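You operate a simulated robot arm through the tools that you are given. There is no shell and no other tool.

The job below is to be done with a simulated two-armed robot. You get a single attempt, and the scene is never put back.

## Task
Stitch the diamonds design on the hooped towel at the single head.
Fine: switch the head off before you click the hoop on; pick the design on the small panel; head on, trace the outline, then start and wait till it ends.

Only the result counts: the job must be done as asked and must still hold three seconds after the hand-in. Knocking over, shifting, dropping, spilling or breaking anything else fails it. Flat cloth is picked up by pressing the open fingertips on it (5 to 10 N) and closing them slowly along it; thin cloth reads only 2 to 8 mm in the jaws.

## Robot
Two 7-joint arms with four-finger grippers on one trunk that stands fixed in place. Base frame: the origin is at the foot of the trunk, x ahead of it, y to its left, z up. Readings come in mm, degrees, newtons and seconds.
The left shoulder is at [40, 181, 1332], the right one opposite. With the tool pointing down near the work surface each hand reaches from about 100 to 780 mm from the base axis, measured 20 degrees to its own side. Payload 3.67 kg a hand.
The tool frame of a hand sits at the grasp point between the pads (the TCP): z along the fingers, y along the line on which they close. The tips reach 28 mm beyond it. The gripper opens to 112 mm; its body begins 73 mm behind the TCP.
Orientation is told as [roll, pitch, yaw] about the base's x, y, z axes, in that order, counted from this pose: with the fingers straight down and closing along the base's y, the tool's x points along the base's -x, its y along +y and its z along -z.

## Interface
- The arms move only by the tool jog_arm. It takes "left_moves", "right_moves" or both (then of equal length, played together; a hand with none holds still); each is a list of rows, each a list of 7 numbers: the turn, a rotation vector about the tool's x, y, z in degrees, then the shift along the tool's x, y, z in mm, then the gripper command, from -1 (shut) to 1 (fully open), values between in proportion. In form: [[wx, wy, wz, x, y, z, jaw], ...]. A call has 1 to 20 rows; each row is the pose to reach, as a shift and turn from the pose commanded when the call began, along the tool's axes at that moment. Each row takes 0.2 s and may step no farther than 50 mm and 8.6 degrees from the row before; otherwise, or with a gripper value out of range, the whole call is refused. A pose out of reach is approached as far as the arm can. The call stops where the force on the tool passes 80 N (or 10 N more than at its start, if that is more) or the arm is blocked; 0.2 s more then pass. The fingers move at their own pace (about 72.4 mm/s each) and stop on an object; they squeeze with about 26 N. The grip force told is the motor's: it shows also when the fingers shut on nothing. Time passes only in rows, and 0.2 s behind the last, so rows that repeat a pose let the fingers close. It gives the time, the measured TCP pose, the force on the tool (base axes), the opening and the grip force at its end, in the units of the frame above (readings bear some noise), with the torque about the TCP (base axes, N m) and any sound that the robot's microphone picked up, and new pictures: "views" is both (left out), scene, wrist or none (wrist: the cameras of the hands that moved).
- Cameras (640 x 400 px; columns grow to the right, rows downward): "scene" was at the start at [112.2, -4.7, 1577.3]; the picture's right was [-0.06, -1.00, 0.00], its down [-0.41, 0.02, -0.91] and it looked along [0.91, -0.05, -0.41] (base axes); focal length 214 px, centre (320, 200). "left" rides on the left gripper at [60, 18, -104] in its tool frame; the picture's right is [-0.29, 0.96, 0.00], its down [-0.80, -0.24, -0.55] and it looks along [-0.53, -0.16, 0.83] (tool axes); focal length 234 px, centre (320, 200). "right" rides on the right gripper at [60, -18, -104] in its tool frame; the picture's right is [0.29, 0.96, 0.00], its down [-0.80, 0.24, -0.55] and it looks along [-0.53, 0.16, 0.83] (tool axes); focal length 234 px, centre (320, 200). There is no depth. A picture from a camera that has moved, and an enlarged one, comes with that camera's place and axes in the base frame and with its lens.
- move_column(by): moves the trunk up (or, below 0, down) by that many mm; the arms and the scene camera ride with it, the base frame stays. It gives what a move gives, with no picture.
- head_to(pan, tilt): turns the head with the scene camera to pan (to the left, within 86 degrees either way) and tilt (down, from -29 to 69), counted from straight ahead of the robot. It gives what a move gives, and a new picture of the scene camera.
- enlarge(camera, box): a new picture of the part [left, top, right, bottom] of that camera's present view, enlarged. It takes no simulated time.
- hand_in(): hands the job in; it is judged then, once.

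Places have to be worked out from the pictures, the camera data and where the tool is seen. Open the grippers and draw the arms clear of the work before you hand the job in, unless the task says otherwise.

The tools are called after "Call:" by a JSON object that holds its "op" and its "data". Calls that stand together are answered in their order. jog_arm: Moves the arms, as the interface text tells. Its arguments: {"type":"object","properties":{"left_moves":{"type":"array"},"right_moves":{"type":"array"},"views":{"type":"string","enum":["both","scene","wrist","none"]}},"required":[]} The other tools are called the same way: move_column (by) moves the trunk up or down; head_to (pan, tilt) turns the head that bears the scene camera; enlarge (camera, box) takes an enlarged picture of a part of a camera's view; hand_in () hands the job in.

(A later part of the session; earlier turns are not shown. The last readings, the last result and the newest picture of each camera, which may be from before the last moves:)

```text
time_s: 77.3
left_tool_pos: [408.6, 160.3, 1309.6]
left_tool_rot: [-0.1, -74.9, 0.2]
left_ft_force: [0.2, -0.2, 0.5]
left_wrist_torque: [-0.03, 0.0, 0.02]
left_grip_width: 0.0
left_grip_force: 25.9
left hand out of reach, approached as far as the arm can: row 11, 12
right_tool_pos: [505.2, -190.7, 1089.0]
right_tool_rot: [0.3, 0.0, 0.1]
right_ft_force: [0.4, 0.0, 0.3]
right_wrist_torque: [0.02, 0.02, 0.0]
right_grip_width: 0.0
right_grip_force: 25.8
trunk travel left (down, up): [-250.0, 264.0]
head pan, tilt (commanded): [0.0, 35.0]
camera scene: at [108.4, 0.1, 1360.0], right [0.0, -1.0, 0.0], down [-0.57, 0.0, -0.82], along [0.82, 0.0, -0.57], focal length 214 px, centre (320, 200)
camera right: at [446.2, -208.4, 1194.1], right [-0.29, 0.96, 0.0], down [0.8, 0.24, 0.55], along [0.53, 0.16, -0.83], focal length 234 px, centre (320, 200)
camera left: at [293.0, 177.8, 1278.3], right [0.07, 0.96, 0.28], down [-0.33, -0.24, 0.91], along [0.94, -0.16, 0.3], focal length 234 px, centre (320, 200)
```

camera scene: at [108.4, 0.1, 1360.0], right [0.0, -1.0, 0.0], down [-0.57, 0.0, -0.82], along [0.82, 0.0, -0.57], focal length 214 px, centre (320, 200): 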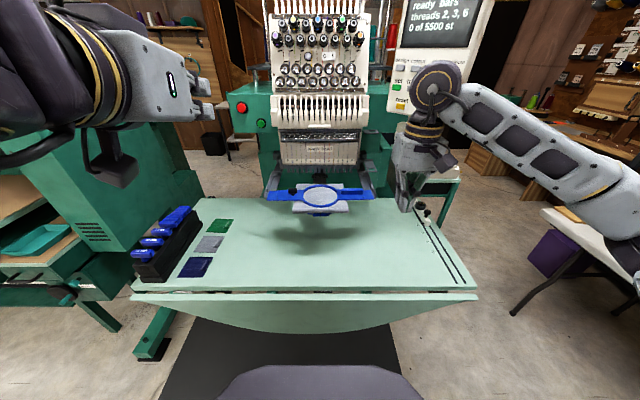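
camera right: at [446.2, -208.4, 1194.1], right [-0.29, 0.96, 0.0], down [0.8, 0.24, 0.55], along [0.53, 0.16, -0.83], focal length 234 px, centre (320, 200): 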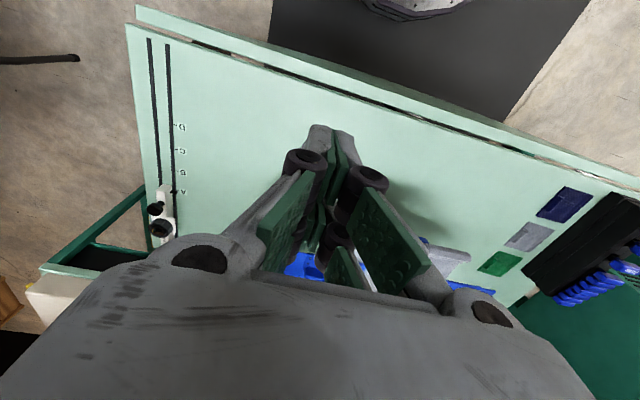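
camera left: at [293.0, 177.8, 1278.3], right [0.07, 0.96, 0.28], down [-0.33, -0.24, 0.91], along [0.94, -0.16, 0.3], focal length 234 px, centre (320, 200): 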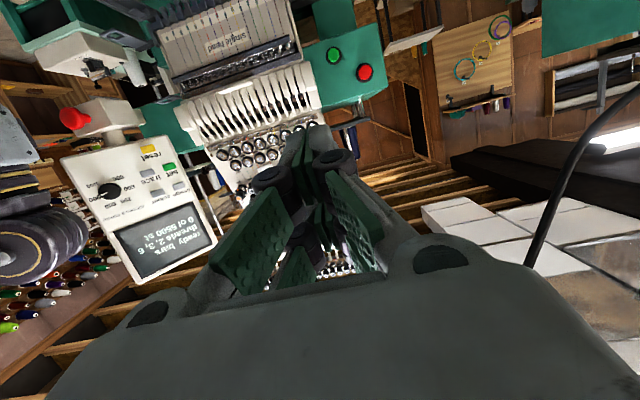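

The left hand is at 75° pitch; I bring it forward and down toward [590, 118, 960] and pitch the right hand the same way.

Call:
{"op": "jog_arm", "data": {"left_moves": [[0, 0, 0, 0, -4, 40, -1], [0, 0, 0, 0, -8, 80, -1], [0, 0, 0, 10, -12, 120, -1], [0, 0, 0, 40, -16, 150, -1], [0, 0, 0, 80, -20, 175, -1], [0, 0, 0, 120, -25, 195, -1], [0, 0, 0, 160, -30, 210, -1], [0, 0, 0, 200, -34, 225, -1], [0, 0, 0, 240, -38, 240, -1], [0, 0, 0, 275, -42, 256, -1]], "right_moves": [[0, -8.3, 0, 0, 0, 0, -1], [0, -16.6, 0, 0, 0, 0, -1], [0, -25, 0, 0, 0, 0, -1], [0, -33.3, 0, 0, 0, 0, -1], [0, -41.6, 0, 0, 0, 0, -1], [0, -50, 0, 0, 0, 0, -1], [0, -58.3, 0, 0, 0, 0, -1], [0, -66.6, 0, 0, 0, 0, -1], [0, -75, 0, 0, 0, 0, -1], [0, -75, 0, 0, 0, 0, -1]], "views": "both"}}

```text
time_s: 79.8
left_tool_pos: [576.0, 72.7, 990.0]
left_tool_rot: [-18.5, -74.6, 14.3]
left_ft_force: [-0.1, 0.4, -0.2]
left_wrist_torque: [0.0, 0.01, 0.02]
left_grip_width: 0.0
left_grip_force: 26.2
right_tool_pos: [541.9, -177.7, 1092.3]
right_tool_rot: [0.2, -75.1, -0.1]
right_ft_force: [-0.3, 0.6, 0.6]
right_wrist_torque: [0.0, 0.0, 0.02]
right_grip_width: 0.0
right_grip_force: 25.9
right hand out of reach, approached as far as the arm can: row 7, 8, 9, 10
trunk travel left (down, up): [-250.0, 264.0]
head pan, tilt (commanded): [0.0, 35.0]
stopped in row 10 (left hand): the arm was blocked; the commanded pose is now the measured one
camera scene: at [107.7, 3.3, 1360.0], right [0.0, -1.0, 0.0], down [-0.57, 0.0, -0.82], along [0.82, 0.0, -0.57], focal length 214 px, centre (320, 200)
camera right: at [426.1, -196.1, 1062.6], right [-0.08, 0.96, -0.28], down [-0.33, 0.24, 0.91], along [0.94, 0.16, 0.3], focal length 234 px, centre (320, 200)
camera left: at [461.1, 95.2, 956.8], right [0.13, 0.97, 0.2], down [-0.34, -0.14, 0.93], along [0.93, -0.19, 0.32], focal length 234 px, centre (320, 200)
```

scene: 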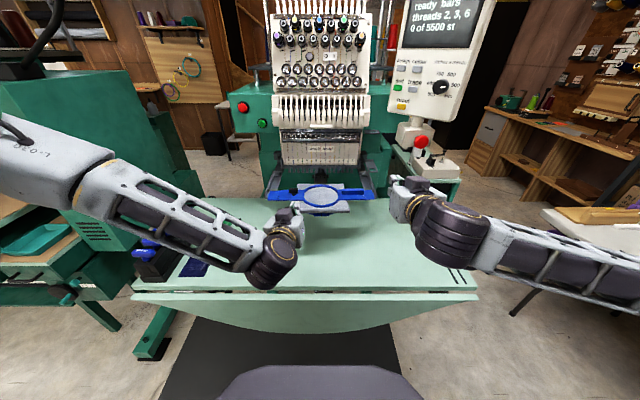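
right: 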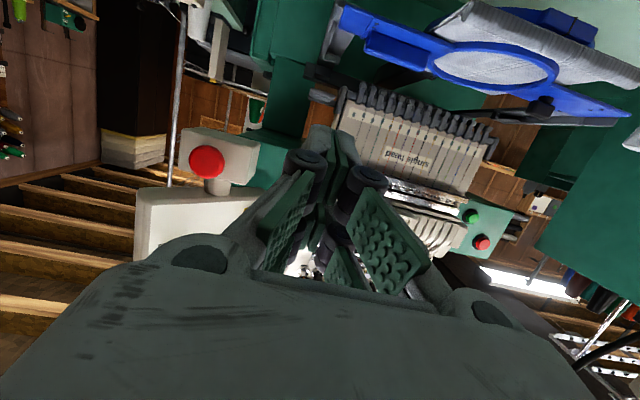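
left: 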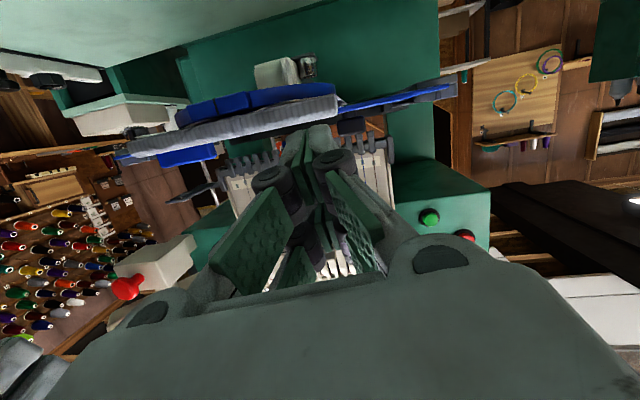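

The left arm tracked badly and was stopped with no tool force, at [576, 73, 990]; the hoop must be checked. I look at it closely and read the settled pose.

Call:
{"op": "jog_arm", "data": {"left_moves": [[0, 0, 0, 0, 0, 0, -1], [0, 0, 0, 0, 0, 0, -1]], "views": "scene"}}

Call:
{"op": "enlarge", "data": {"camera": "scene", "box": [240, 150, 400, 250]}}

Call:
{"op": "enlarge", "data": {"camera": "scene", "box": [0, 100, 320, 300]}}

```text
time_s: 80.3
left_tool_pos: [576.8, 70.2, 990.7]
left_tool_rot: [-18.0, -74.7, 13.9]
left_ft_force: [-0.1, 0.0, -0.2]
left_wrist_torque: [0.02, 0.04, -0.01]
left_grip_width: 0.0
left_grip_force: 26.2
right_tool_pos: [543.5, -181.0, 1092.7]
right_tool_rot: [0.8, -75.0, -0.6]
right_ft_force: [0.4, 0.1, 0.0]
right_wrist_torque: [-0.01, -0.02, -0.01]
right_grip_width: 0.0
right_grip_force: 26.1
trunk travel left (down, up): [-250.0, 264.0]
head pan, tilt (commanded): [0.0, 35.0]
camera scene: at [108.2, 0.7, 1360.0], right [0.0, -1.0, 0.0], down [-0.57, 0.0, -0.82], along [0.82, 0.0, -0.57], focal length 214 px, centre (320, 200)
```

scene: 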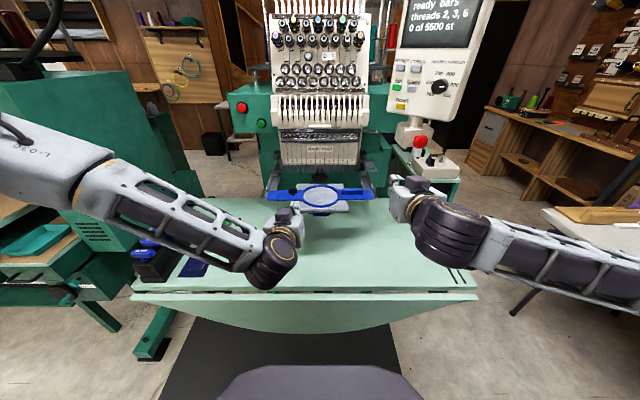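

```text
4.00 times, centred on (320, 200) of scene
camera zoom: at [108.2, 0.7, 1360.0], right [0.0, -1.0, 0.0], down [-0.57, 0.0, -0.82], along [0.82, 0.0, -0.57], focal length 858 px, centre (320, 200)
```

zoom: 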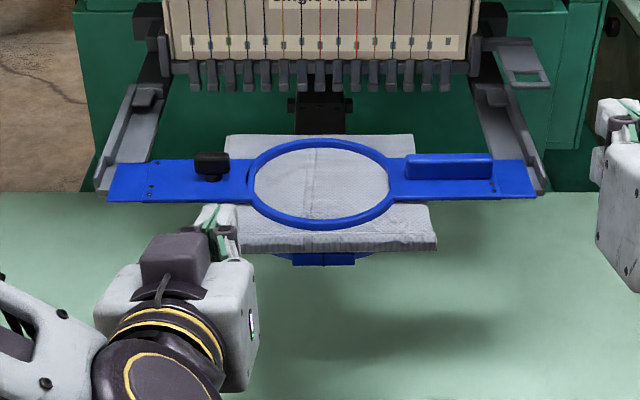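

```text
2.00 times, centred on (160, 200) of scene
camera zoom: at [108.2, 0.7, 1360.0], right [0.0, -1.0, 0.0], down [-0.57, 0.0, -0.82], along [0.82, 0.0, -0.57], focal length 429 px, centre (640, 200)
```

zoom: 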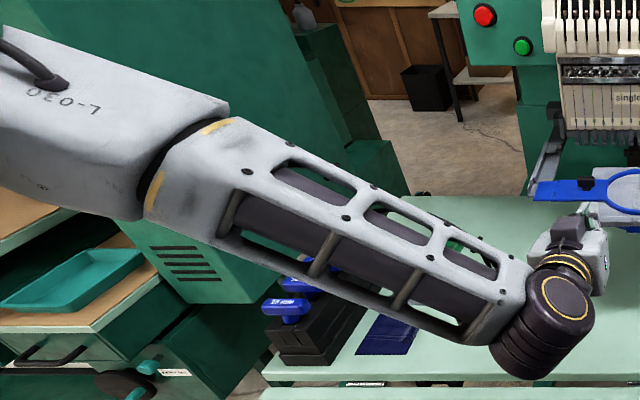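

The hoop has not moved (fronts at x≈692/697 as before) and the rack is untouched. I correct the left hand's few degrees of tilt and bring it outward to y≈118 in small steps.

Call:
{"op": "jog_arm", "data": {"left_moves": [[-0.8, 0, 0.7, -1.5, 8, 3, -1], [-1.6, -0.1, 1.3, -3, 16, 6, -1], [-2.4, -0.2, 2, -4.5, 24, 9, -1], [-3.2, -0.3, 2.6, -6, 32, 12, -1], [-4, -0.4, 3.3, -7.5, 40, 15, -1], [-4.7, -0.4, 3.9, -9, 49, 18, -1], [-4.7, -0.4, 3.9, -9, 49, 18, -1]], "views": "scene"}}

```text
time_s: 82.0
left_tool_pos: [599.8, 119.2, 990.4]
left_tool_rot: [1.1, -75.6, -1.1]
left_ft_force: [0.1, -0.4, -0.1]
left_wrist_torque: [0.02, -0.04, 0.02]
left_grip_width: 0.0
left_grip_force: 25.9
right_tool_pos: [541.3, -181.7, 1093.2]
right_tool_rot: [0.7, -75.0, -0.6]
right_ft_force: [-0.4, 0.5, 1.5]
right_wrist_torque: [0.0, 0.05, -0.02]
right_grip_width: 0.0
right_grip_force: 26.5
trunk travel left (down, up): [-250.0, 264.0]
head pan, tilt (commanded): [0.0, 35.0]
camera scene: at [108.1, 0.4, 1360.0], right [0.0, -1.0, 0.0], down [-0.57, 0.0, -0.82], along [0.82, 0.0, -0.57], focal length 214 px, centre (320, 200)
```

scene: 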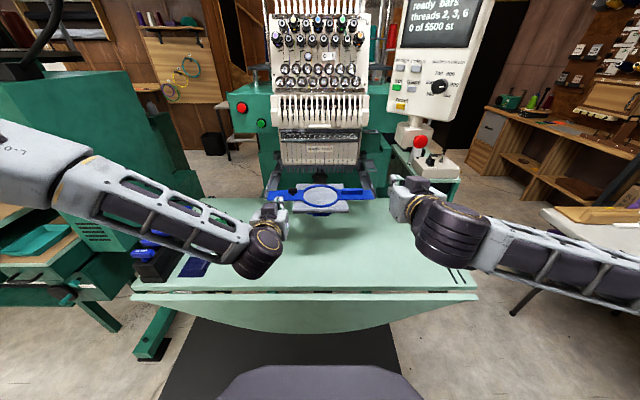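

The left hand is now right at [600, 119, 990] with the wished pitch. I bring both hands to their push start, about TCP [600, ±118, 947], in modest steps.

Call:
{"op": "jog_arm", "data": {"left_moves": [[0, 0, 0, 5, 0, 1.5, -1], [0, 0, 0, 10, 0, 3, -1], [0, 0, 0, 15, 0, 4, -1], [0, 0, 0, 20, 0, 5.5, -1], [0, 0, 0, 25, 0, 7, -1], [0, 0, 0, 30, 0, 8, -1], [0, 0, 0, 36, 0, 9.5, -1], [0, 0, 0, 42, 0, 11, -1], [0, 0, 0, 42, 0, 11, -1]], "right_moves": [[0, 0, 0, 10, 8, 12, -1], [0, 0, 0, 25, 16, 24, -1], [0, 0, 0, 42, 24, 36, -1], [0, 0, 0, 59, 32, 48, -1], [0, 0, 0, 76, 40, 60, -1], [0, 0, 0, 93, 48, 72, -1], [0, 0, 0, 110, 56, 84, -1], [0, 0, 0, 126, 63, 94, -1], [0, 0, 0, 126, 63, 94, -1]], "views": "both"}}

Call:
{"op": "enlarge", "data": {"camera": "scene", "box": [230, 150, 410, 260]}}

```text
time_s: 84.0
left_tool_pos: [598.7, 114.5, 950.3]
left_tool_rot: [1.5, -75.4, -0.9]
left_ft_force: [-0.5, -0.4, -0.4]
left_wrist_torque: [-0.01, 0.03, 0.03]
left_grip_width: 0.0
left_grip_force: 26.2
left hand out of reach, approached as far as the arm can: row 7, 8, 9
right_tool_pos: [601.4, -114.3, 948.1]
right_tool_rot: [0.3, -74.7, -0.7]
right_ft_force: [1.5, 0.1, 0.3]
right_wrist_torque: [0.02, 0.0, 0.02]
right_grip_width: 0.0
right_grip_force: 26.3
right hand out of reach, approached as far as the arm can: row 8, 9
trunk travel left (down, up): [-250.0, 264.0]
head pan, tilt (commanded): [0.0, 35.0]
camera scene: at [107.9, 0.2, 1360.0], right [0.0, -1.0, 0.0], down [-0.57, 0.0, -0.82], along [0.82, 0.0, -0.57], focal length 214 px, centre (320, 200)
camera right: at [484.6, -131.2, 918.6], right [-0.07, 0.96, -0.28], down [-0.32, 0.24, 0.92], along [0.94, 0.15, 0.29], focal length 234 px, centre (320, 200)
camera left: at [483.1, 130.9, 918.9], right [0.06, 0.96, 0.29], down [-0.33, -0.25, 0.91], along [0.94, -0.15, 0.3], focal length 234 px, centre (320, 200)
```

scene: 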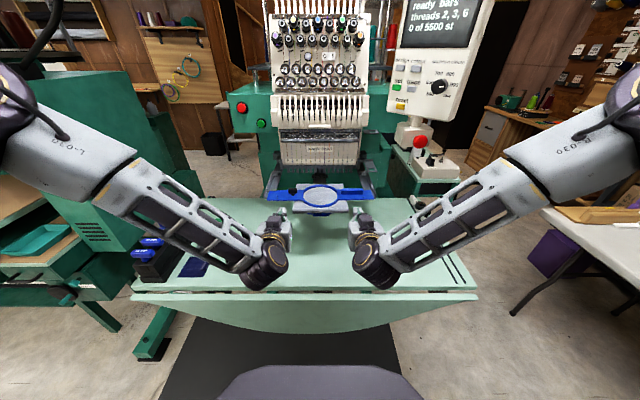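
right: 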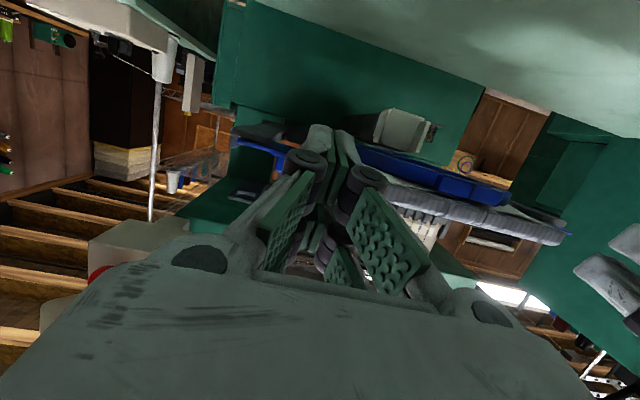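
left: 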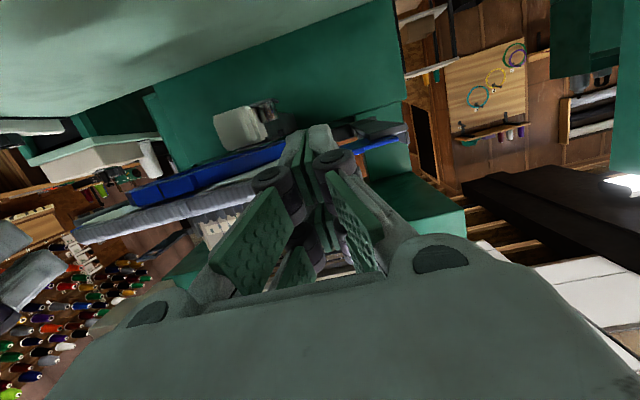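

```text
3.56 times, centred on (320, 205) of scene
camera zoom: at [107.9, 0.2, 1360.0], right [0.0, -1.0, 0.0], down [-0.57, 0.0, -0.82], along [0.82, 0.0, -0.57], focal length 763 px, centre (320, 182)
```

zoom: 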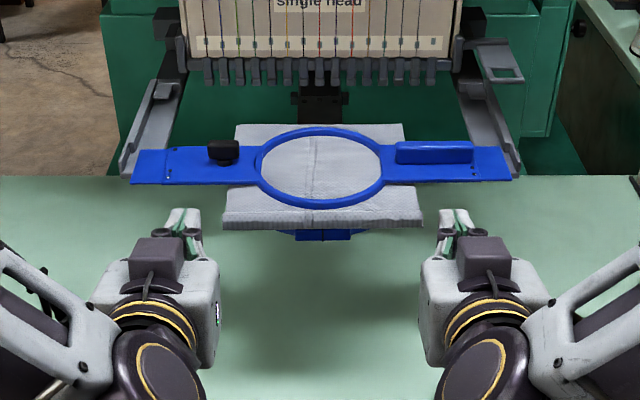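

Both fists are symmetric at about [600, ±114, 949], pointing at the bracket fronts (x≈692 left, 697 right). I advance both 50 mm, lowering 3 mm, to sit just short of contact.

Call:
{"op": "jog_arm", "data": {"left_moves": [[0, 0, 0, -2.6, 0, 9.7, -1], [0, 0, 0, -5.2, 0, 19.3, -1], [0, 0, 0, -7.8, 0, 29, -1], [0, 0, 0, -9, 0, 39, -1], [0, 0, 0, -10, 0, 49, -1], [0, 0, 0, -10, 0, 49, -1]], "right_moves": [[0, 0, 0, -2.6, 0, 9.7, -1], [0, 0, 0, -5.2, 0, 19.3, -1], [0, 0, 0, -7.8, 0, 29, -1], [0, 0, 0, -9, 0, 39, -1], [0, 0, 0, -10, 0, 49, -1], [0, 0, 0, -10, 0, 49, -1]], "views": "scene"}}

Call:
{"op": "enlarge", "data": {"camera": "scene", "box": [230, 140, 410, 250]}}

```text
time_s: 85.3
left_tool_pos: [649.7, 111.6, 950.4]
left_tool_rot: [1.4, -75.5, -0.9]
left_ft_force: [-0.8, -0.8, 0.0]
left_wrist_torque: [0.01, 0.0, 0.01]
left_grip_width: 0.0
left_grip_force: 25.9
right_tool_pos: [648.3, -113.0, 945.7]
right_tool_rot: [0.2, -74.7, -0.5]
right_ft_force: [-0.3, -0.8, -0.2]
right_wrist_torque: [-0.01, 0.01, -0.01]
right_grip_width: 0.1
right_grip_force: 25.9
trunk travel left (down, up): [-250.0, 264.0]
head pan, tilt (commanded): [0.0, 35.0]
camera scene: at [107.8, 0.6, 1360.0], right [0.0, -1.0, 0.0], down [-0.57, 0.0, -0.82], along [0.82, 0.0, -0.57], focal length 214 px, centre (320, 200)
```

scene: 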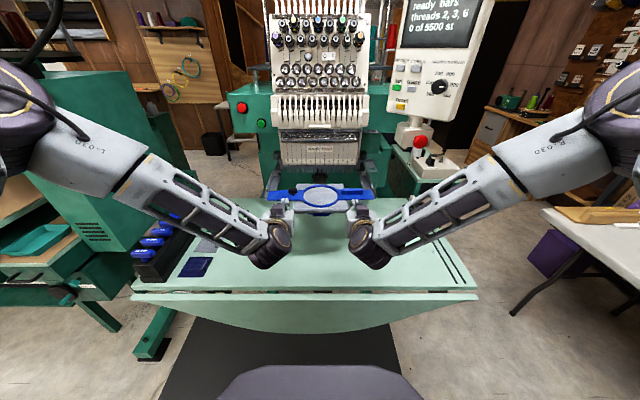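

```text
3.56 times, centred on (320, 195) of scene
camera zoom: at [107.8, 0.6, 1360.0], right [0.0, -1.0, 0.0], down [-0.57, 0.0, -0.82], along [0.82, 0.0, -0.57], focal length 763 px, centre (320, 218)
```

zoom: 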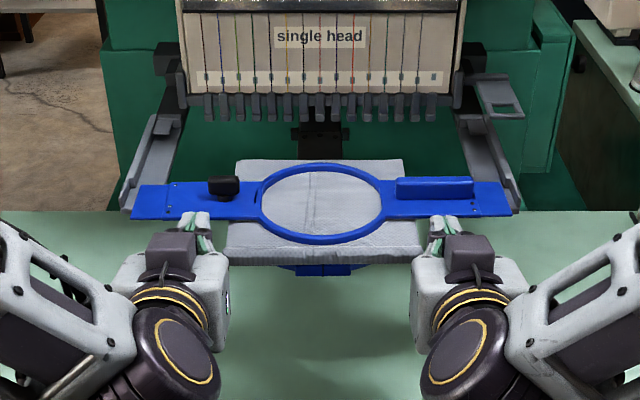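

Fingertips are about 12 mm short of the brackets. I advance 10 mm (left also 3 mm lower), then push on in small steps watching both forces.

Call:
{"op": "jog_arm", "data": {"left_moves": [[0, 0, 0, 1, 0, 4, -1], [0, 0, 0, 0.3, 0, 10.4, -1], [0, 0, 0, 0.3, 0, 10.4, -1]], "right_moves": [[0, 0, 0, -1.3, 0, 4.8, -1], [0, 0, 0, -2.6, 0, 9.7, -1], [0, 0, 0, -2.6, 0, 9.7, -1]], "views": "none"}}

Call:
{"op": "jog_arm", "data": {"left_moves": [[0, 0, 0, -0.5, 0, 1.9, -1], [0, 0, 0, -1, 0, 3.9, -1], [0, 0, 0, -1.6, 0, 5.8, -1]], "right_moves": [[0, 0, 0, -0.5, 0, 1.9, -1], [0, 0, 0, -1, 0, 3.9, -1], [0, 0, 0, -1.6, 0, 5.8, -1]], "views": "scene"}}

Call:
{"op": "enlarge", "data": {"camera": "scene", "box": [240, 150, 400, 240]}}

```text
time_s: 86.2
left_tool_pos: [659.1, 111.7, 948.3]
left_tool_rot: [1.4, -75.4, -0.8]
left_ft_force: [-0.2, 0.7, -0.4]
left_wrist_torque: [0.05, 0.01, -0.03]
left_grip_width: 0.4
left_grip_force: 26.0
left hand out of reach, approached as far as the arm can: row 1, 2, 3
right_tool_pos: [659.2, -113.2, 947.1]
right_tool_rot: [0.2, -74.7, -0.6]
right_ft_force: [0.5, -0.4, 0.6]
right_wrist_torque: [-0.04, 0.0, -0.01]
right_grip_width: 0.1
right_grip_force: 26.3
right hand out of reach, approached as far as the arm can: row 2
trunk travel left (down, up): [-250.0, 264.0]
head pan, tilt (commanded): [0.0, 35.0]
```

```text
time_s: 87.0
left_tool_pos: [665.1, 108.5, 950.3]
left_tool_rot: [1.2, -75.5, -0.8]
left_ft_force: [0.5, -0.3, -0.2]
left_wrist_torque: [-0.06, 0.0, 0.0]
left_grip_width: 0.1
left_grip_force: 25.8
right_tool_pos: [665.1, -111.9, 947.0]
right_tool_rot: [0.3, -74.7, -0.6]
right_ft_force: [-0.5, -0.5, 0.3]
right_wrist_torque: [0.01, -0.02, 0.01]
right_grip_width: 0.0
right_grip_force: 25.9
trunk travel left (down, up): [-250.0, 264.0]
head pan, tilt (commanded): [0.0, 35.0]
camera scene: at [108.2, 0.6, 1360.0], right [0.0, -1.0, 0.0], down [-0.57, 0.0, -0.82], along [0.82, 0.0, -0.57], focal length 214 px, centre (320, 200)
```

scene: 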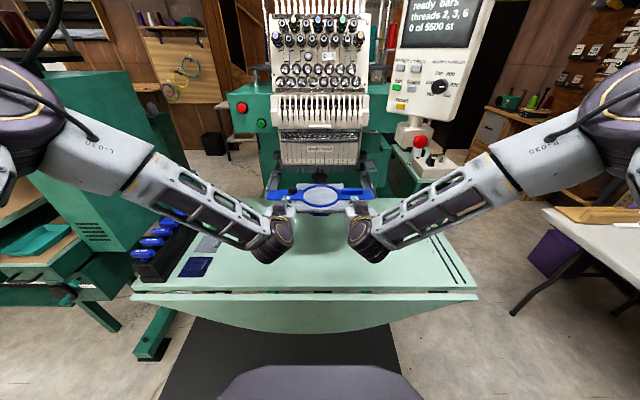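

```text
4.00 times, centred on (320, 195) of scene
camera zoom: at [108.2, 0.6, 1360.0], right [0.0, -1.0, 0.0], down [-0.57, 0.0, -0.82], along [0.82, 0.0, -0.57], focal length 858 px, centre (320, 220)
```

zoom: 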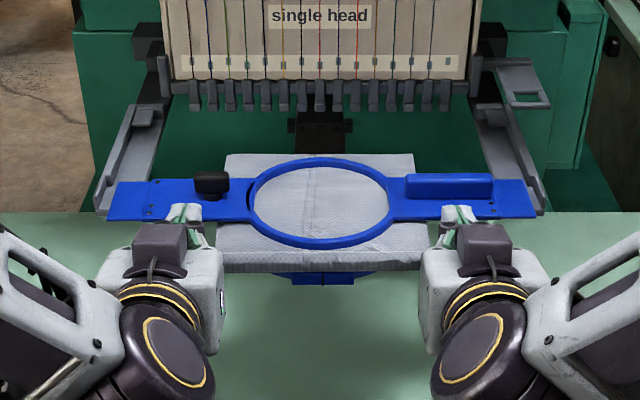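

No contact force yet at TCP x≈665. I continue forward in small steps on both hands.

Call:
{"op": "jog_arm", "data": {"left_moves": [[0, 0, 0, -0.5, 0, 1.9, -1], [0, 0, 0, -1, 0, 3.9, -1]], "right_moves": [[0, 0, 0, -0.5, 0, 1.9, -1], [0, 0, 0, -1, 0, 3.9, -1]], "views": "none"}}

Call:
{"op": "jog_arm", "data": {"left_moves": [[0, 0, 0, -0.5, 0, 1.9, -1], [0, 0, 0, -1, 0, 3.9, -1]], "right_moves": [[0, 0, 0, -0.5, 0, 1.9, -1], [0, 0, 0, -1, 0, 3.9, -1]], "views": "none"}}

Call:
{"op": "jog_arm", "data": {"left_moves": [[0, 0, 0, -0.5, 0, 1.9, -1], [0, 0, 0, -1, 0, 3.9, -1]], "right_moves": [[0, 0, 0, -0.5, 0, 1.9, -1], [0, 0, 0, -1, 0, 3.9, -1]], "views": "scene"}}

Call:
{"op": "enlarge", "data": {"camera": "scene", "box": [240, 150, 400, 240]}}

```text
time_s: 87.5
left_tool_pos: [668.8, 108.8, 949.4]
left_tool_rot: [1.3, -75.5, -0.8]
left_ft_force: [0.1, -0.6, 0.0]
left_wrist_torque: [-0.02, 0.01, 0.0]
left_grip_width: 0.1
left_grip_force: 25.3
right_tool_pos: [669.2, -113.9, 947.2]
right_tool_rot: [0.3, -74.8, -0.6]
right_ft_force: [-0.1, -0.3, 1.0]
right_wrist_torque: [0.0, -0.01, -0.02]
right_grip_width: 0.1
right_grip_force: 25.4
trunk travel left (down, up): [-250.0, 264.0]
head pan, tilt (commanded): [0.0, 35.0]
```

```text
time_s: 88.2
left_tool_pos: [672.6, 109.6, 947.6]
left_tool_rot: [1.3, -75.5, -0.9]
left_ft_force: [0.3, 0.7, -0.2]
left_wrist_torque: [0.02, 0.04, -0.05]
left_grip_width: 0.0
left_grip_force: 25.5
right_tool_pos: [673.0, -113.6, 947.2]
right_tool_rot: [0.2, -74.6, -0.5]
right_ft_force: [0.0, -0.4, 0.7]
right_wrist_torque: [0.0, 0.0, -0.02]
right_grip_width: 0.1
right_grip_force: 26.4
trunk travel left (down, up): [-250.0, 264.0]
head pan, tilt (commanded): [0.0, 35.0]
```

```text
time_s: 88.8
left_tool_pos: [676.5, 109.9, 947.5]
left_tool_rot: [1.2, -75.5, -0.9]
left_ft_force: [0.4, 0.2, -0.4]
left_wrist_torque: [0.02, 0.0, -0.02]
left_grip_width: 0.0
left_grip_force: 26.0
right_tool_pos: [677.3, -113.8, 946.7]
right_tool_rot: [0.3, -74.8, -0.6]
right_ft_force: [0.0, 1.2, 0.4]
right_wrist_torque: [-0.01, -0.01, 0.01]
right_grip_width: 0.0
right_grip_force: 25.7
trunk travel left (down, up): [-250.0, 264.0]
head pan, tilt (commanded): [0.0, 35.0]
camera scene: at [108.2, 0.7, 1360.0], right [0.0, -1.0, 0.0], down [-0.57, 0.0, -0.82], along [0.82, 0.0, -0.57], focal length 214 px, centre (320, 200)
```

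scene: 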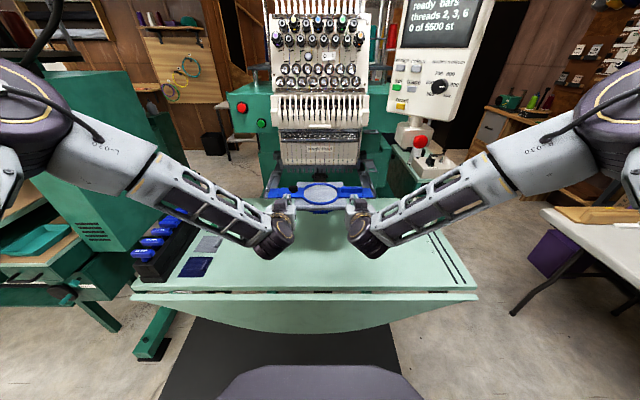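

```text
4.00 times, centred on (320, 195) of scene
camera zoom: at [108.2, 0.7, 1360.0], right [0.0, -1.0, 0.0], down [-0.57, 0.0, -0.82], along [0.82, 0.0, -0.57], focal length 858 px, centre (320, 220)
```

zoom: 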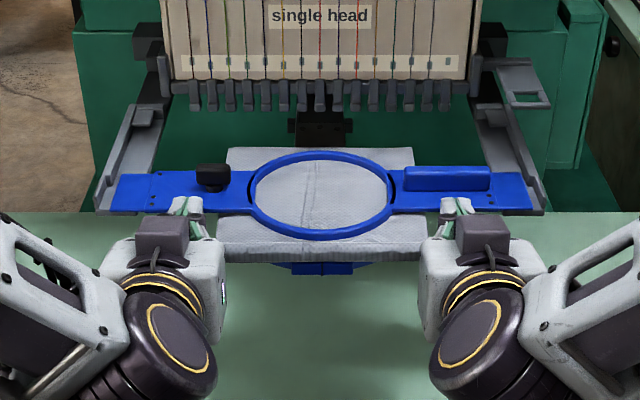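

The hoop is sliding in under only about 1 N (fronts now at x≈706/709 and squarer than before). I keep pushing both sides evenly, 24 mm per call.

Call:
{"op": "jog_arm", "data": {"left_moves": [[0, 0, 0, -1, 0, 3.9, -1], [0, 0, 0, -2.1, 0, 7.7, -1], [0, 0, 0, -3.1, 0, 11.6, -1], [0, 0, 0, -4.1, 0, 15.5, -1], [0, 0, 0, -5.2, 0, 19.3, -1], [0, 0, 0, -6.2, 0, 23.2, -1]], "right_moves": [[0, 0, 0, -1, 0, 3.9, -1], [0, 0, 0, -2.1, 0, 7.7, -1], [0, 0, 0, -3.1, 0, 11.6, -1], [0, 0, 0, -4.1, 0, 15.5, -1], [0, 0, 0, -5.2, 0, 19.3, -1], [0, 0, 0, -6.2, 0, 23.2, -1]], "views": "scene"}}

Call:
{"op": "enlarge", "data": {"camera": "scene", "box": [240, 150, 400, 240]}}

```text
time_s: 90.2
left_tool_pos: [700.6, 108.6, 948.2]
left_tool_rot: [1.1, -75.6, -0.9]
left_ft_force: [0.1, -0.8, 0.6]
left_wrist_torque: [0.02, 0.04, 0.02]
left_grip_width: 0.1
left_grip_force: 25.8
right_tool_pos: [702.8, -114.0, 946.9]
right_tool_rot: [0.5, -74.7, -0.7]
right_ft_force: [0.4, 0.0, 0.6]
right_wrist_torque: [0.0, -0.01, -0.03]
right_grip_width: 0.0
right_grip_force: 26.7
trunk travel left (down, up): [-250.0, 264.0]
head pan, tilt (commanded): [0.0, 35.0]
camera scene: at [108.3, 0.6, 1360.0], right [0.0, -1.0, 0.0], down [-0.57, 0.0, -0.82], along [0.82, 0.0, -0.57], focal length 214 px, centre (320, 200)
```

scene: 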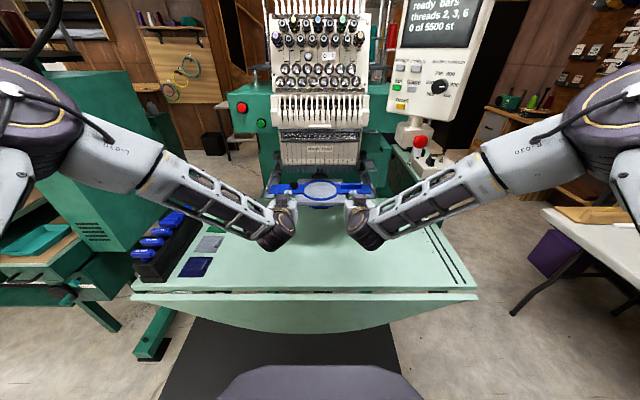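

```text
4.00 times, centred on (320, 195) of scene
camera zoom: at [108.3, 0.6, 1360.0], right [0.0, -1.0, 0.0], down [-0.57, 0.0, -0.82], along [0.82, 0.0, -0.57], focal length 858 px, centre (320, 220)
```

zoom: 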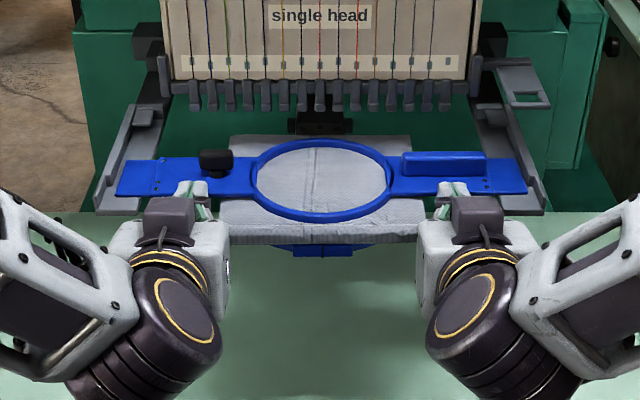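

It slides straight (fronts x≈731/734, y centre ≈-0.6). I push on another 40 mm.

Call:
{"op": "jog_arm", "data": {"left_moves": [[0, 0, 0, -1, 0, 3.9, -1], [0, 0, 0, -2.1, 0, 7.7, -1], [0, 0, 0, -3.1, 0, 11.6, -1], [0, 0, 0, -4.1, 0, 15.5, -1], [0, 0, 0, -5.2, 0, 19.3, -1], [0, 0, 0, -6.2, 0, 23.2, -1], [0, 0, 0, -7.2, 0, 27, -1], [0, 0, 0, -8.3, 0, 30.9, -1], [0, 0, 0, -9.3, 0, 34.8, -1], [0, 0, 0, -10.3, 0, 38.6, -1]], "right_moves": [[0, 0, 0, -1, 0, 3.9, -1], [0, 0, 0, -2.1, 0, 7.7, -1], [0, 0, 0, -3.1, 0, 11.6, -1], [0, 0, 0, -4.1, 0, 15.5, -1], [0, 0, 0, -5.2, 0, 19.3, -1], [0, 0, 0, -6.2, 0, 23.2, -1], [0, 0, 0, -7.2, 0, 27, -1], [0, 0, 0, -8.3, 0, 30.9, -1], [0, 0, 0, -9.3, 0, 34.8, -1], [0, 0, 0, -10.3, 0, 38.6, -1]], "views": "scene"}}

Call:
{"op": "enlarge", "data": {"camera": "scene", "box": [240, 140, 400, 230]}}

```text
time_s: 92.3
left_tool_pos: [739.7, 108.6, 948.8]
left_tool_rot: [1.0, -75.6, -0.9]
left_ft_force: [-1.2, 0.1, 0.0]
left_wrist_torque: [-0.02, -0.01, 0.01]
left_grip_width: 0.0
left_grip_force: 26.4
right_tool_pos: [742.2, -113.0, 944.8]
right_tool_rot: [0.6, -75.0, -0.6]
right_ft_force: [-1.1, -0.1, 0.4]
right_wrist_torque: [0.02, 0.01, -0.01]
right_grip_width: 0.0
right_grip_force: 25.9
trunk travel left (down, up): [-250.0, 264.0]
head pan, tilt (commanded): [0.0, 35.0]
camera scene: at [108.3, 0.7, 1360.0], right [0.0, -1.0, 0.0], down [-0.57, 0.0, -0.82], along [0.82, 0.0, -0.57], focal length 214 px, centre (320, 200)
```

scene: 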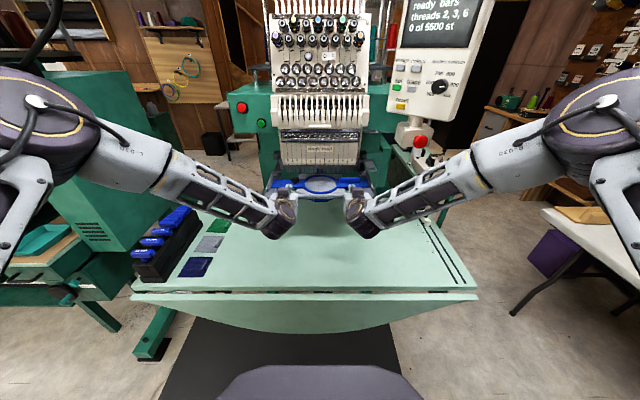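

```text
4.00 times, centred on (320, 185) of scene
camera zoom: at [108.3, 0.7, 1360.0], right [0.0, -1.0, 0.0], down [-0.57, 0.0, -0.82], along [0.82, 0.0, -0.57], focal length 858 px, centre (320, 260)
```

zoom: 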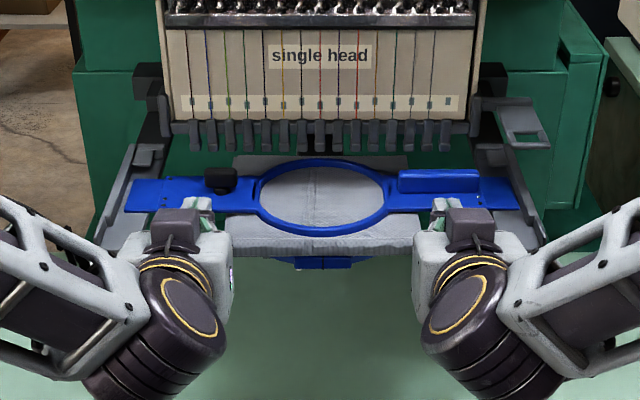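

Fronts at x≈771/774, so the tongues' rear edges are near 832; the clip tabs begin near 848. I push 16 mm more, then go slowly for the click.

Call:
{"op": "jog_arm", "data": {"left_moves": [[0, 0, 0, -1, 0, 3.9, -1], [0, 0, 0, -2.1, 0, 7.7, -1], [0, 0, 0, -3.1, 0, 11.6, -1], [0, 0, 0, -4.1, 0, 15.5, -1]], "right_moves": [[0, 0, 0, -1, 0, 3.9, -1], [0, 0, 0, -2.1, 0, 7.7, -1], [0, 0, 0, -3.1, 0, 11.6, -1], [0, 0, 0, -4.1, 0, 15.5, -1]], "views": "none"}}

Call:
{"op": "jog_arm", "data": {"left_moves": [[0, 0, 0, -0.5, 0, 1.9, -1], [0, 0, 0, -1, 0, 3.9, -1], [0, 0, 0, -1.6, 0, 5.8, -1], [0, 0, 0, -2.1, 0, 7.7, -1]], "right_moves": [[0, 0, 0, -0.5, 0, 1.9, -1], [0, 0, 0, -1, 0, 3.9, -1], [0, 0, 0, -1.6, 0, 5.8, -1], [0, 0, 0, -2.1, 0, 7.7, -1]], "views": "scene"}}

Call:
{"op": "enlarge", "data": {"camera": "scene", "box": [250, 150, 390, 220]}}

```text
time_s: 93.3
left_tool_pos: [757.2, 110.3, 949.2]
left_tool_rot: [1.1, -75.6, -1.0]
left_ft_force: [-0.4, -1.1, 0.1]
left_wrist_torque: [-0.03, 0.02, 0.01]
left_grip_width: 0.0
left_grip_force: 26.2
right_tool_pos: [759.5, -113.7, 946.1]
right_tool_rot: [0.5, -75.0, -0.5]
right_ft_force: [-0.5, 0.8, 0.3]
right_wrist_torque: [0.01, 0.02, 0.0]
right_grip_width: 0.0
right_grip_force: 25.8
trunk travel left (down, up): [-250.0, 264.0]
head pan, tilt (commanded): [0.0, 35.0]
```

```text
time_s: 94.3
left_tool_pos: [765.8, 110.9, 948.8]
left_tool_rot: [1.1, -75.6, -1.0]
left_ft_force: [-0.7, 0.9, -0.1]
left_wrist_torque: [-0.03, -0.02, -0.01]
left_grip_width: 0.0
left_grip_force: 25.9
right_tool_pos: [765.3, -113.6, 945.5]
right_tool_rot: [0.9, -75.0, -0.7]
right_ft_force: [-0.3, -0.8, -0.1]
right_wrist_torque: [-0.02, 0.02, -0.02]
right_grip_width: 0.0
right_grip_force: 26.3
trunk travel left (down, up): [-250.0, 264.0]
head pan, tilt (commanded): [0.0, 35.0]
camera scene: at [108.2, 0.7, 1360.0], right [0.0, -1.0, 0.0], down [-0.57, 0.0, -0.82], along [0.82, 0.0, -0.57], focal length 214 px, centre (320, 200)
```

scene: 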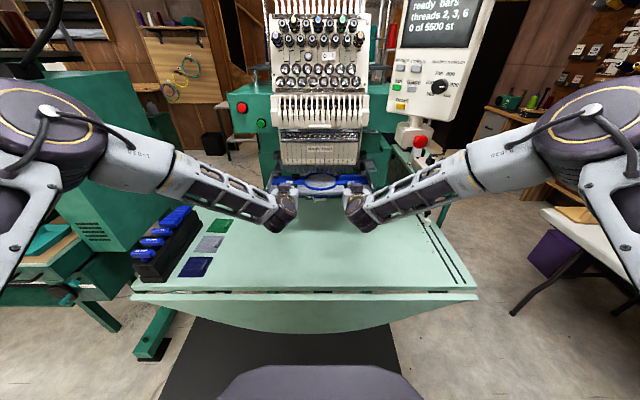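

```text
4.57 times, centred on (320, 185) of scene
camera zoom: at [108.2, 0.7, 1360.0], right [0.0, -1.0, 0.0], down [-0.57, 0.0, -0.82], along [0.82, 0.0, -0.57], focal length 980 px, centre (320, 269)
```

zoom: 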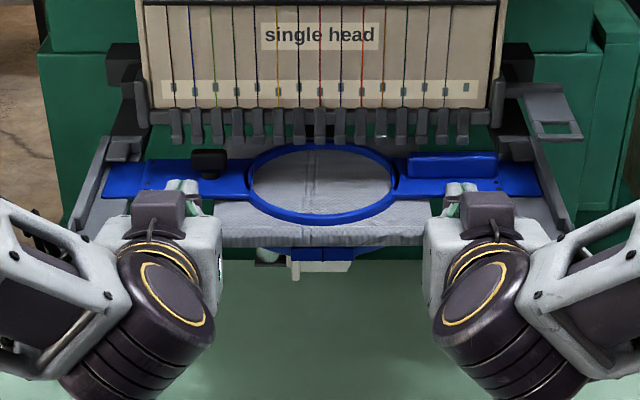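

The tongues are about at the clip tabs now. I look closely at both tabs before the final push.

Call:
{"op": "enlarge", "data": {"camera": "scene", "box": [262, 165, 312, 205]}}

Call:
{"op": "enlarge", "data": {"camera": "scene", "box": [330, 165, 380, 205]}}

Call:
{"op": "jog_arm", "data": {"left_moves": [[0, 0, 0, -0.5, 0, 1.9, -1], [0, 0, 0, -1, 0, 3.9, -1]], "right_moves": [[0, 0, 0, -0.5, 0, 1.9, -1], [0, 0, 0, -1, 0, 3.9, -1]], "views": "none"}}

Call:
{"op": "jog_arm", "data": {"left_moves": [[0, 0, 0, -0.5, 0, 1.9, -1], [0, 0, 0, -1, 0, 3.9, -1]], "right_moves": [[0, 0, 0, -0.5, 0, 1.9, -1], [0, 0, 0, -1, 0, 3.9, -1]], "views": "none"}}

```text
10.00 times, centred on (287, 185) of scene
camera zoom: at [108.2, 0.7, 1360.0], right [0.0, -1.0, 0.0], down [-0.57, 0.0, -0.82], along [0.82, 0.0, -0.57], focal length 2145 px, centre (650, 350)
```

zoom: 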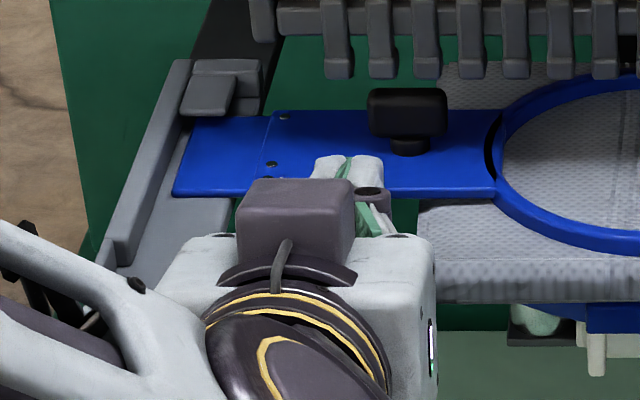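

```text
10.00 times, centred on (355, 185) of scene
camera zoom: at [108.2, 0.7, 1360.0], right [0.0, -1.0, 0.0], down [-0.57, 0.0, -0.82], along [0.82, 0.0, -0.57], focal length 2145 px, centre (-30, 350)
```

zoom: 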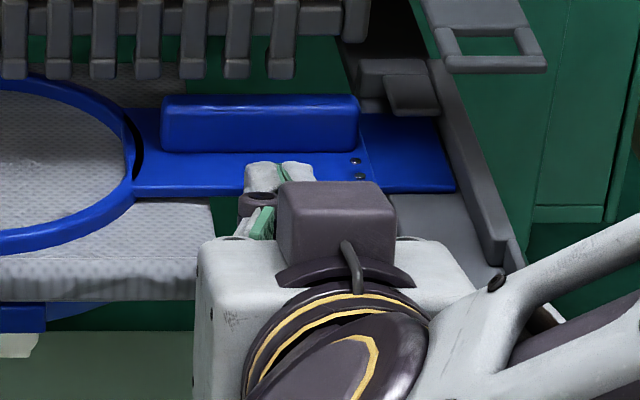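

```text
time_s: 95.0
left_tool_pos: [769.2, 108.9, 948.2]
left_tool_rot: [0.9, -75.7, -0.6]
left_ft_force: [-0.7, 0.0, 0.8]
left_wrist_torque: [0.0, 0.0, 0.0]
left_grip_width: 0.1
left_grip_force: 26.1
right_tool_pos: [770.9, -112.7, 944.9]
right_tool_rot: [0.7, -75.0, -0.6]
right_ft_force: [-0.4, 0.0, 0.1]
right_wrist_torque: [-0.05, 0.02, 0.01]
right_grip_width: 0.0
right_grip_force: 26.2
trunk travel left (down, up): [-250.0, 264.0]
head pan, tilt (commanded): [0.0, 35.0]
```

```text
time_s: 95.5
left_tool_pos: [774.0, 108.9, 948.8]
left_tool_rot: [1.1, -75.6, -1.0]
left_ft_force: [0.1, 0.1, 1.0]
left_wrist_torque: [-0.01, -0.02, 0.0]
left_grip_width: 0.0
left_grip_force: 25.9
right_tool_pos: [774.5, -112.1, 946.0]
right_tool_rot: [0.7, -74.9, -0.6]
right_ft_force: [-0.1, 0.6, 0.6]
right_wrist_torque: [0.01, 0.01, -0.01]
right_grip_width: 0.0
right_grip_force: 26.6
trunk travel left (down, up): [-250.0, 264.0]
head pan, tilt (commanded): [0.0, 35.0]
```

The tongues have gone under the tabs. I continue toward the stop in small steps, watching for resistance or a click.

Call:
{"op": "jog_arm", "data": {"left_moves": [[0, 0, 0, -0.5, 0, 1.9, -1], [0, 0, 0, -1, 0, 3.9, -1]], "right_moves": [[0, 0, 0, -0.5, 0, 1.9, -1], [0, 0, 0, -1, 0, 3.9, -1]], "views": "none"}}

Call:
{"op": "jog_arm", "data": {"left_moves": [[0, 0, 0, -0.5, 0, 1.9, -1]], "right_moves": [[0, 0, 0, -0.5, 0, 1.9, -1]], "views": "none"}}

Call:
{"op": "jog_arm", "data": {"left_moves": [[0, 0, 0, -0.5, 0, 1.9, -1]], "right_moves": [[0, 0, 0, -0.5, 0, 1.9, -1]], "views": "none"}}

Call:
{"op": "jog_arm", "data": {"left_moves": [[0, 0, 0, -0.5, 0, 1.9, -1]], "right_moves": [[0, 0, 0, -0.5, 0, 1.9, -1]], "views": "scene"}}

```text
time_s: 96.2
left_tool_pos: [778.6, 109.9, 948.9]
left_tool_rot: [1.1, -75.7, -1.0]
left_ft_force: [-0.6, 1.0, 0.4]
left_wrist_torque: [0.01, 0.01, -0.01]
left_grip_width: 0.1
left_grip_force: 25.9
right_tool_pos: [780.4, -113.5, 946.8]
right_tool_rot: [0.9, -74.9, -0.7]
right_ft_force: [-0.3, 0.1, -1.0]
right_wrist_torque: [0.01, 0.03, 0.0]
right_grip_width: 0.3
right_grip_force: 25.9
trunk travel left (down, up): [-250.0, 264.0]
head pan, tilt (commanded): [0.0, 35.0]
```

```text
time_s: 96.5
left_tool_pos: [778.9, 110.2, 949.0]
left_tool_rot: [1.1, -75.6, -1.0]
left_ft_force: [-1.1, 1.0, -0.5]
left_wrist_torque: [0.0, 0.0, 0.04]
left_grip_width: 0.0
left_grip_force: 25.7
right_tool_pos: [780.3, -111.8, 945.8]
right_tool_rot: [0.7, -75.0, -0.6]
right_ft_force: [0.2, 0.4, -0.4]
right_wrist_torque: [0.02, 0.0, 0.01]
right_grip_width: 0.0
right_grip_force: 26.1
trunk travel left (down, up): [-250.0, 264.0]
head pan, tilt (commanded): [0.0, 35.0]
```

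```text
time_s: 97.0
left_tool_pos: [780.8, 109.7, 949.2]
left_tool_rot: [1.2, -75.8, -0.9]
left_ft_force: [0.0, -1.0, -0.2]
left_wrist_torque: [0.01, 0.01, 0.03]
left_grip_width: 0.0
left_grip_force: 26.2
right_tool_pos: [781.7, -112.0, 945.8]
right_tool_rot: [0.6, -75.0, -0.5]
right_ft_force: [-3.3, -0.6, 0.5]
right_wrist_torque: [0.0, -0.05, 0.01]
right_grip_width: 6.2
right_grip_force: 26.2
trunk travel left (down, up): [-250.0, 264.0]
head pan, tilt (commanded): [0.0, 35.0]
```

```text
time_s: 97.3
left_tool_pos: [781.8, 110.5, 949.9]
left_tool_rot: [1.1, -75.7, -0.9]
left_ft_force: [-1.4, -0.8, -0.5]
left_wrist_torque: [-0.03, -0.02, -0.01]
left_grip_width: 0.0
left_grip_force: 26.2
right_tool_pos: [783.5, -112.1, 946.8]
right_tool_rot: [0.6, -75.0, -0.6]
right_ft_force: [-12.5, 1.2, 1.9]
right_wrist_torque: [0.0, -0.18, 0.02]
right_grip_width: 6.1
right_grip_force: 26.2
trunk travel left (down, up): [-250.0, 264.0]
head pan, tilt (commanded): [0.0, 35.0]
camera scene: at [106.2, 0.8, 1360.1], right [0.0, -1.0, 0.0], down [-0.57, 0.0, -0.82], along [0.82, 0.0, -0.57], focal length 214 px, centre (320, 200)
```

scene: 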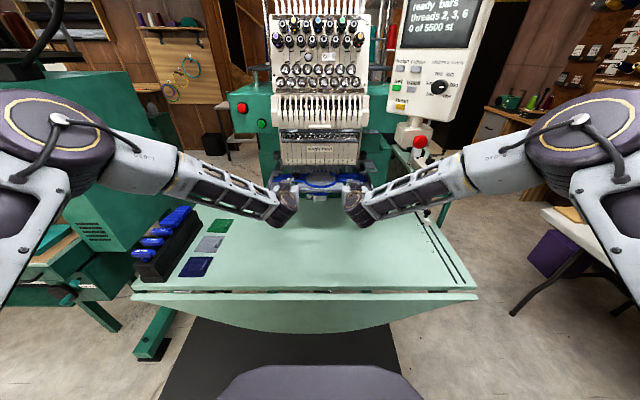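

The right side now meets resistance (-12.5 N) and its fingertips are spread 6 mm. I look closely before going further.

Call:
{"op": "enlarge", "data": {"camera": "scene", "box": [262, 160, 312, 200]}}

Call:
{"op": "enlarge", "data": {"camera": "scene", "box": [330, 160, 380, 200]}}

Call:
{"op": "enlarge", "data": {"camera": "right", "box": [200, 60, 480, 260]}}

Call:
{"op": "enlarge", "data": {"camera": "left", "box": [200, 60, 480, 260]}}

```text
10.00 times, centred on (287, 180) of scene
camera zoom: at [106.2, 0.8, 1360.1], right [0.0, -1.0, 0.0], down [-0.57, 0.0, -0.82], along [0.82, 0.0, -0.57], focal length 2145 px, centre (650, 400)
```

zoom: 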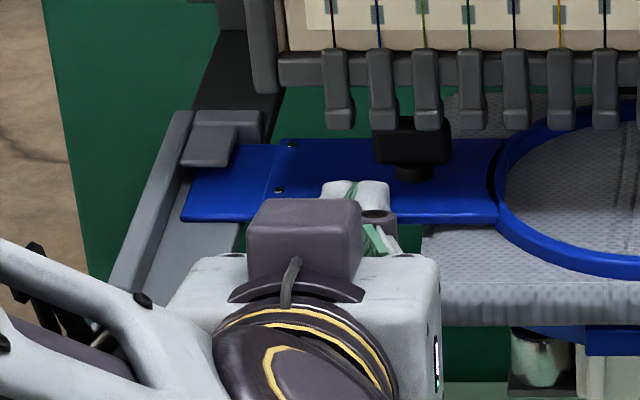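

```text
10.00 times, centred on (355, 180) of scene
camera zoom: at [106.2, 0.8, 1360.1], right [0.0, -1.0, 0.0], down [-0.57, 0.0, -0.82], along [0.82, 0.0, -0.57], focal length 2145 px, centre (-30, 400)
```

zoom: 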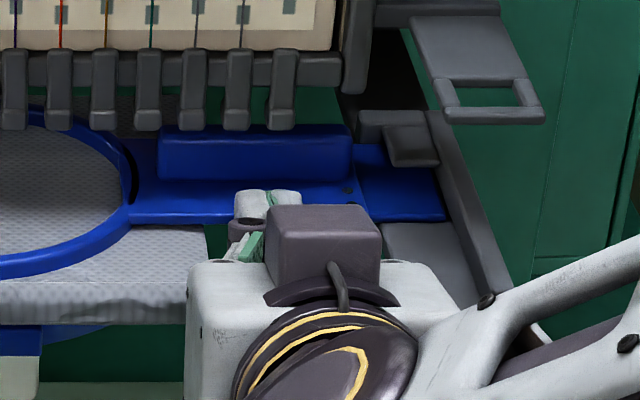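

```text
2.00 times, centred on (340, 160) of right
camera zoom: at [667.6, -129.5, 915.0], right [-0.08, 0.96, -0.28], down [-0.33, 0.24, 0.91], along [0.94, 0.16, 0.3], focal length 468 px, centre (280, 280)
```

zoom: 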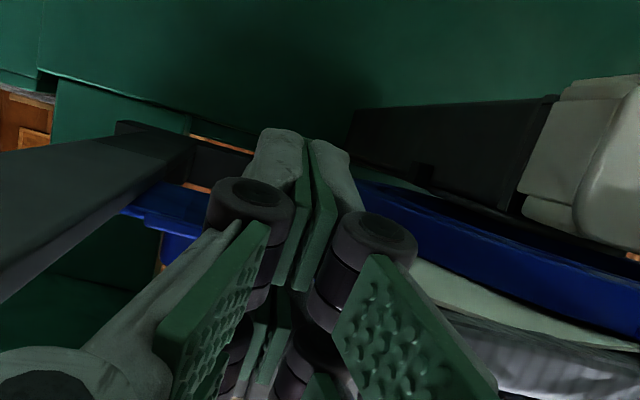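

```text
2.00 times, centred on (340, 160) of left
camera zoom: at [666.6, 127.4, 917.4], right [0.07, 0.96, 0.28], down [-0.34, -0.24, 0.91], along [0.94, -0.16, 0.31], focal length 468 px, centre (280, 280)
```

zoom: 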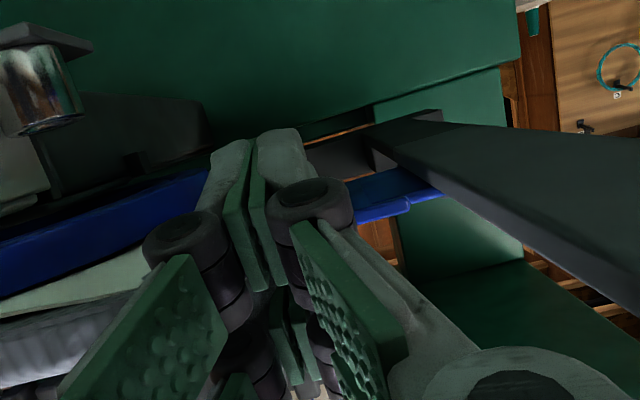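

Both tongues look square and nearly home (fronts x≈810, under the tabs). I push 1.5 mm more on both, reading forces.

Call:
{"op": "jog_arm", "data": {"left_moves": [[0, 0, 0, -0.4, 0, 1.5, -1]], "right_moves": [[0, 0, 0, -0.2, 0, 0.8, -1]], "views": "none"}}

Call:
{"op": "jog_arm", "data": {"left_moves": [[0, 0, 0, -0.4, 0, 1.5, -1]], "right_moves": [[0, 0, 0, -0.2, 0, 0.8, -1]], "views": "none"}}

```text
time_s: 97.8
left_tool_pos: [783.9, 111.3, 949.8]
left_tool_rot: [0.9, -75.7, -0.8]
left_ft_force: [0.0, 0.3, 0.7]
left_wrist_torque: [0.01, 0.0, 0.01]
left_grip_width: 0.0
left_grip_force: 26.2
right_tool_pos: [783.4, -111.2, 945.1]
right_tool_rot: [0.8, -75.0, -0.5]
right_ft_force: [-13.2, 2.6, 1.5]
right_wrist_torque: [-0.04, -0.15, 0.09]
right_grip_width: 5.8
right_grip_force: 26.0
trunk travel left (down, up): [-250.0, 264.0]
head pan, tilt (commanded): [0.0, 35.0]
```

```text
time_s: 98.2
left_tool_pos: [784.9, 110.4, 950.8]
left_tool_rot: [0.8, -75.7, -0.8]
left_ft_force: [-10.9, 0.5, 0.0]
left_wrist_torque: [0.0, -0.01, 0.02]
left_grip_width: 6.0
left_grip_force: 26.2
right_tool_pos: [784.5, -113.3, 946.8]
right_tool_rot: [0.7, -75.0, -0.4]
right_ft_force: [-11.9, 2.5, -2.1]
right_wrist_torque: [-0.05, -0.06, 0.05]
right_grip_width: 6.3
right_grip_force: 26.5
trunk travel left (down, up): [-250.0, 264.0]
head pan, tilt (commanded): [0.0, 35.0]
```

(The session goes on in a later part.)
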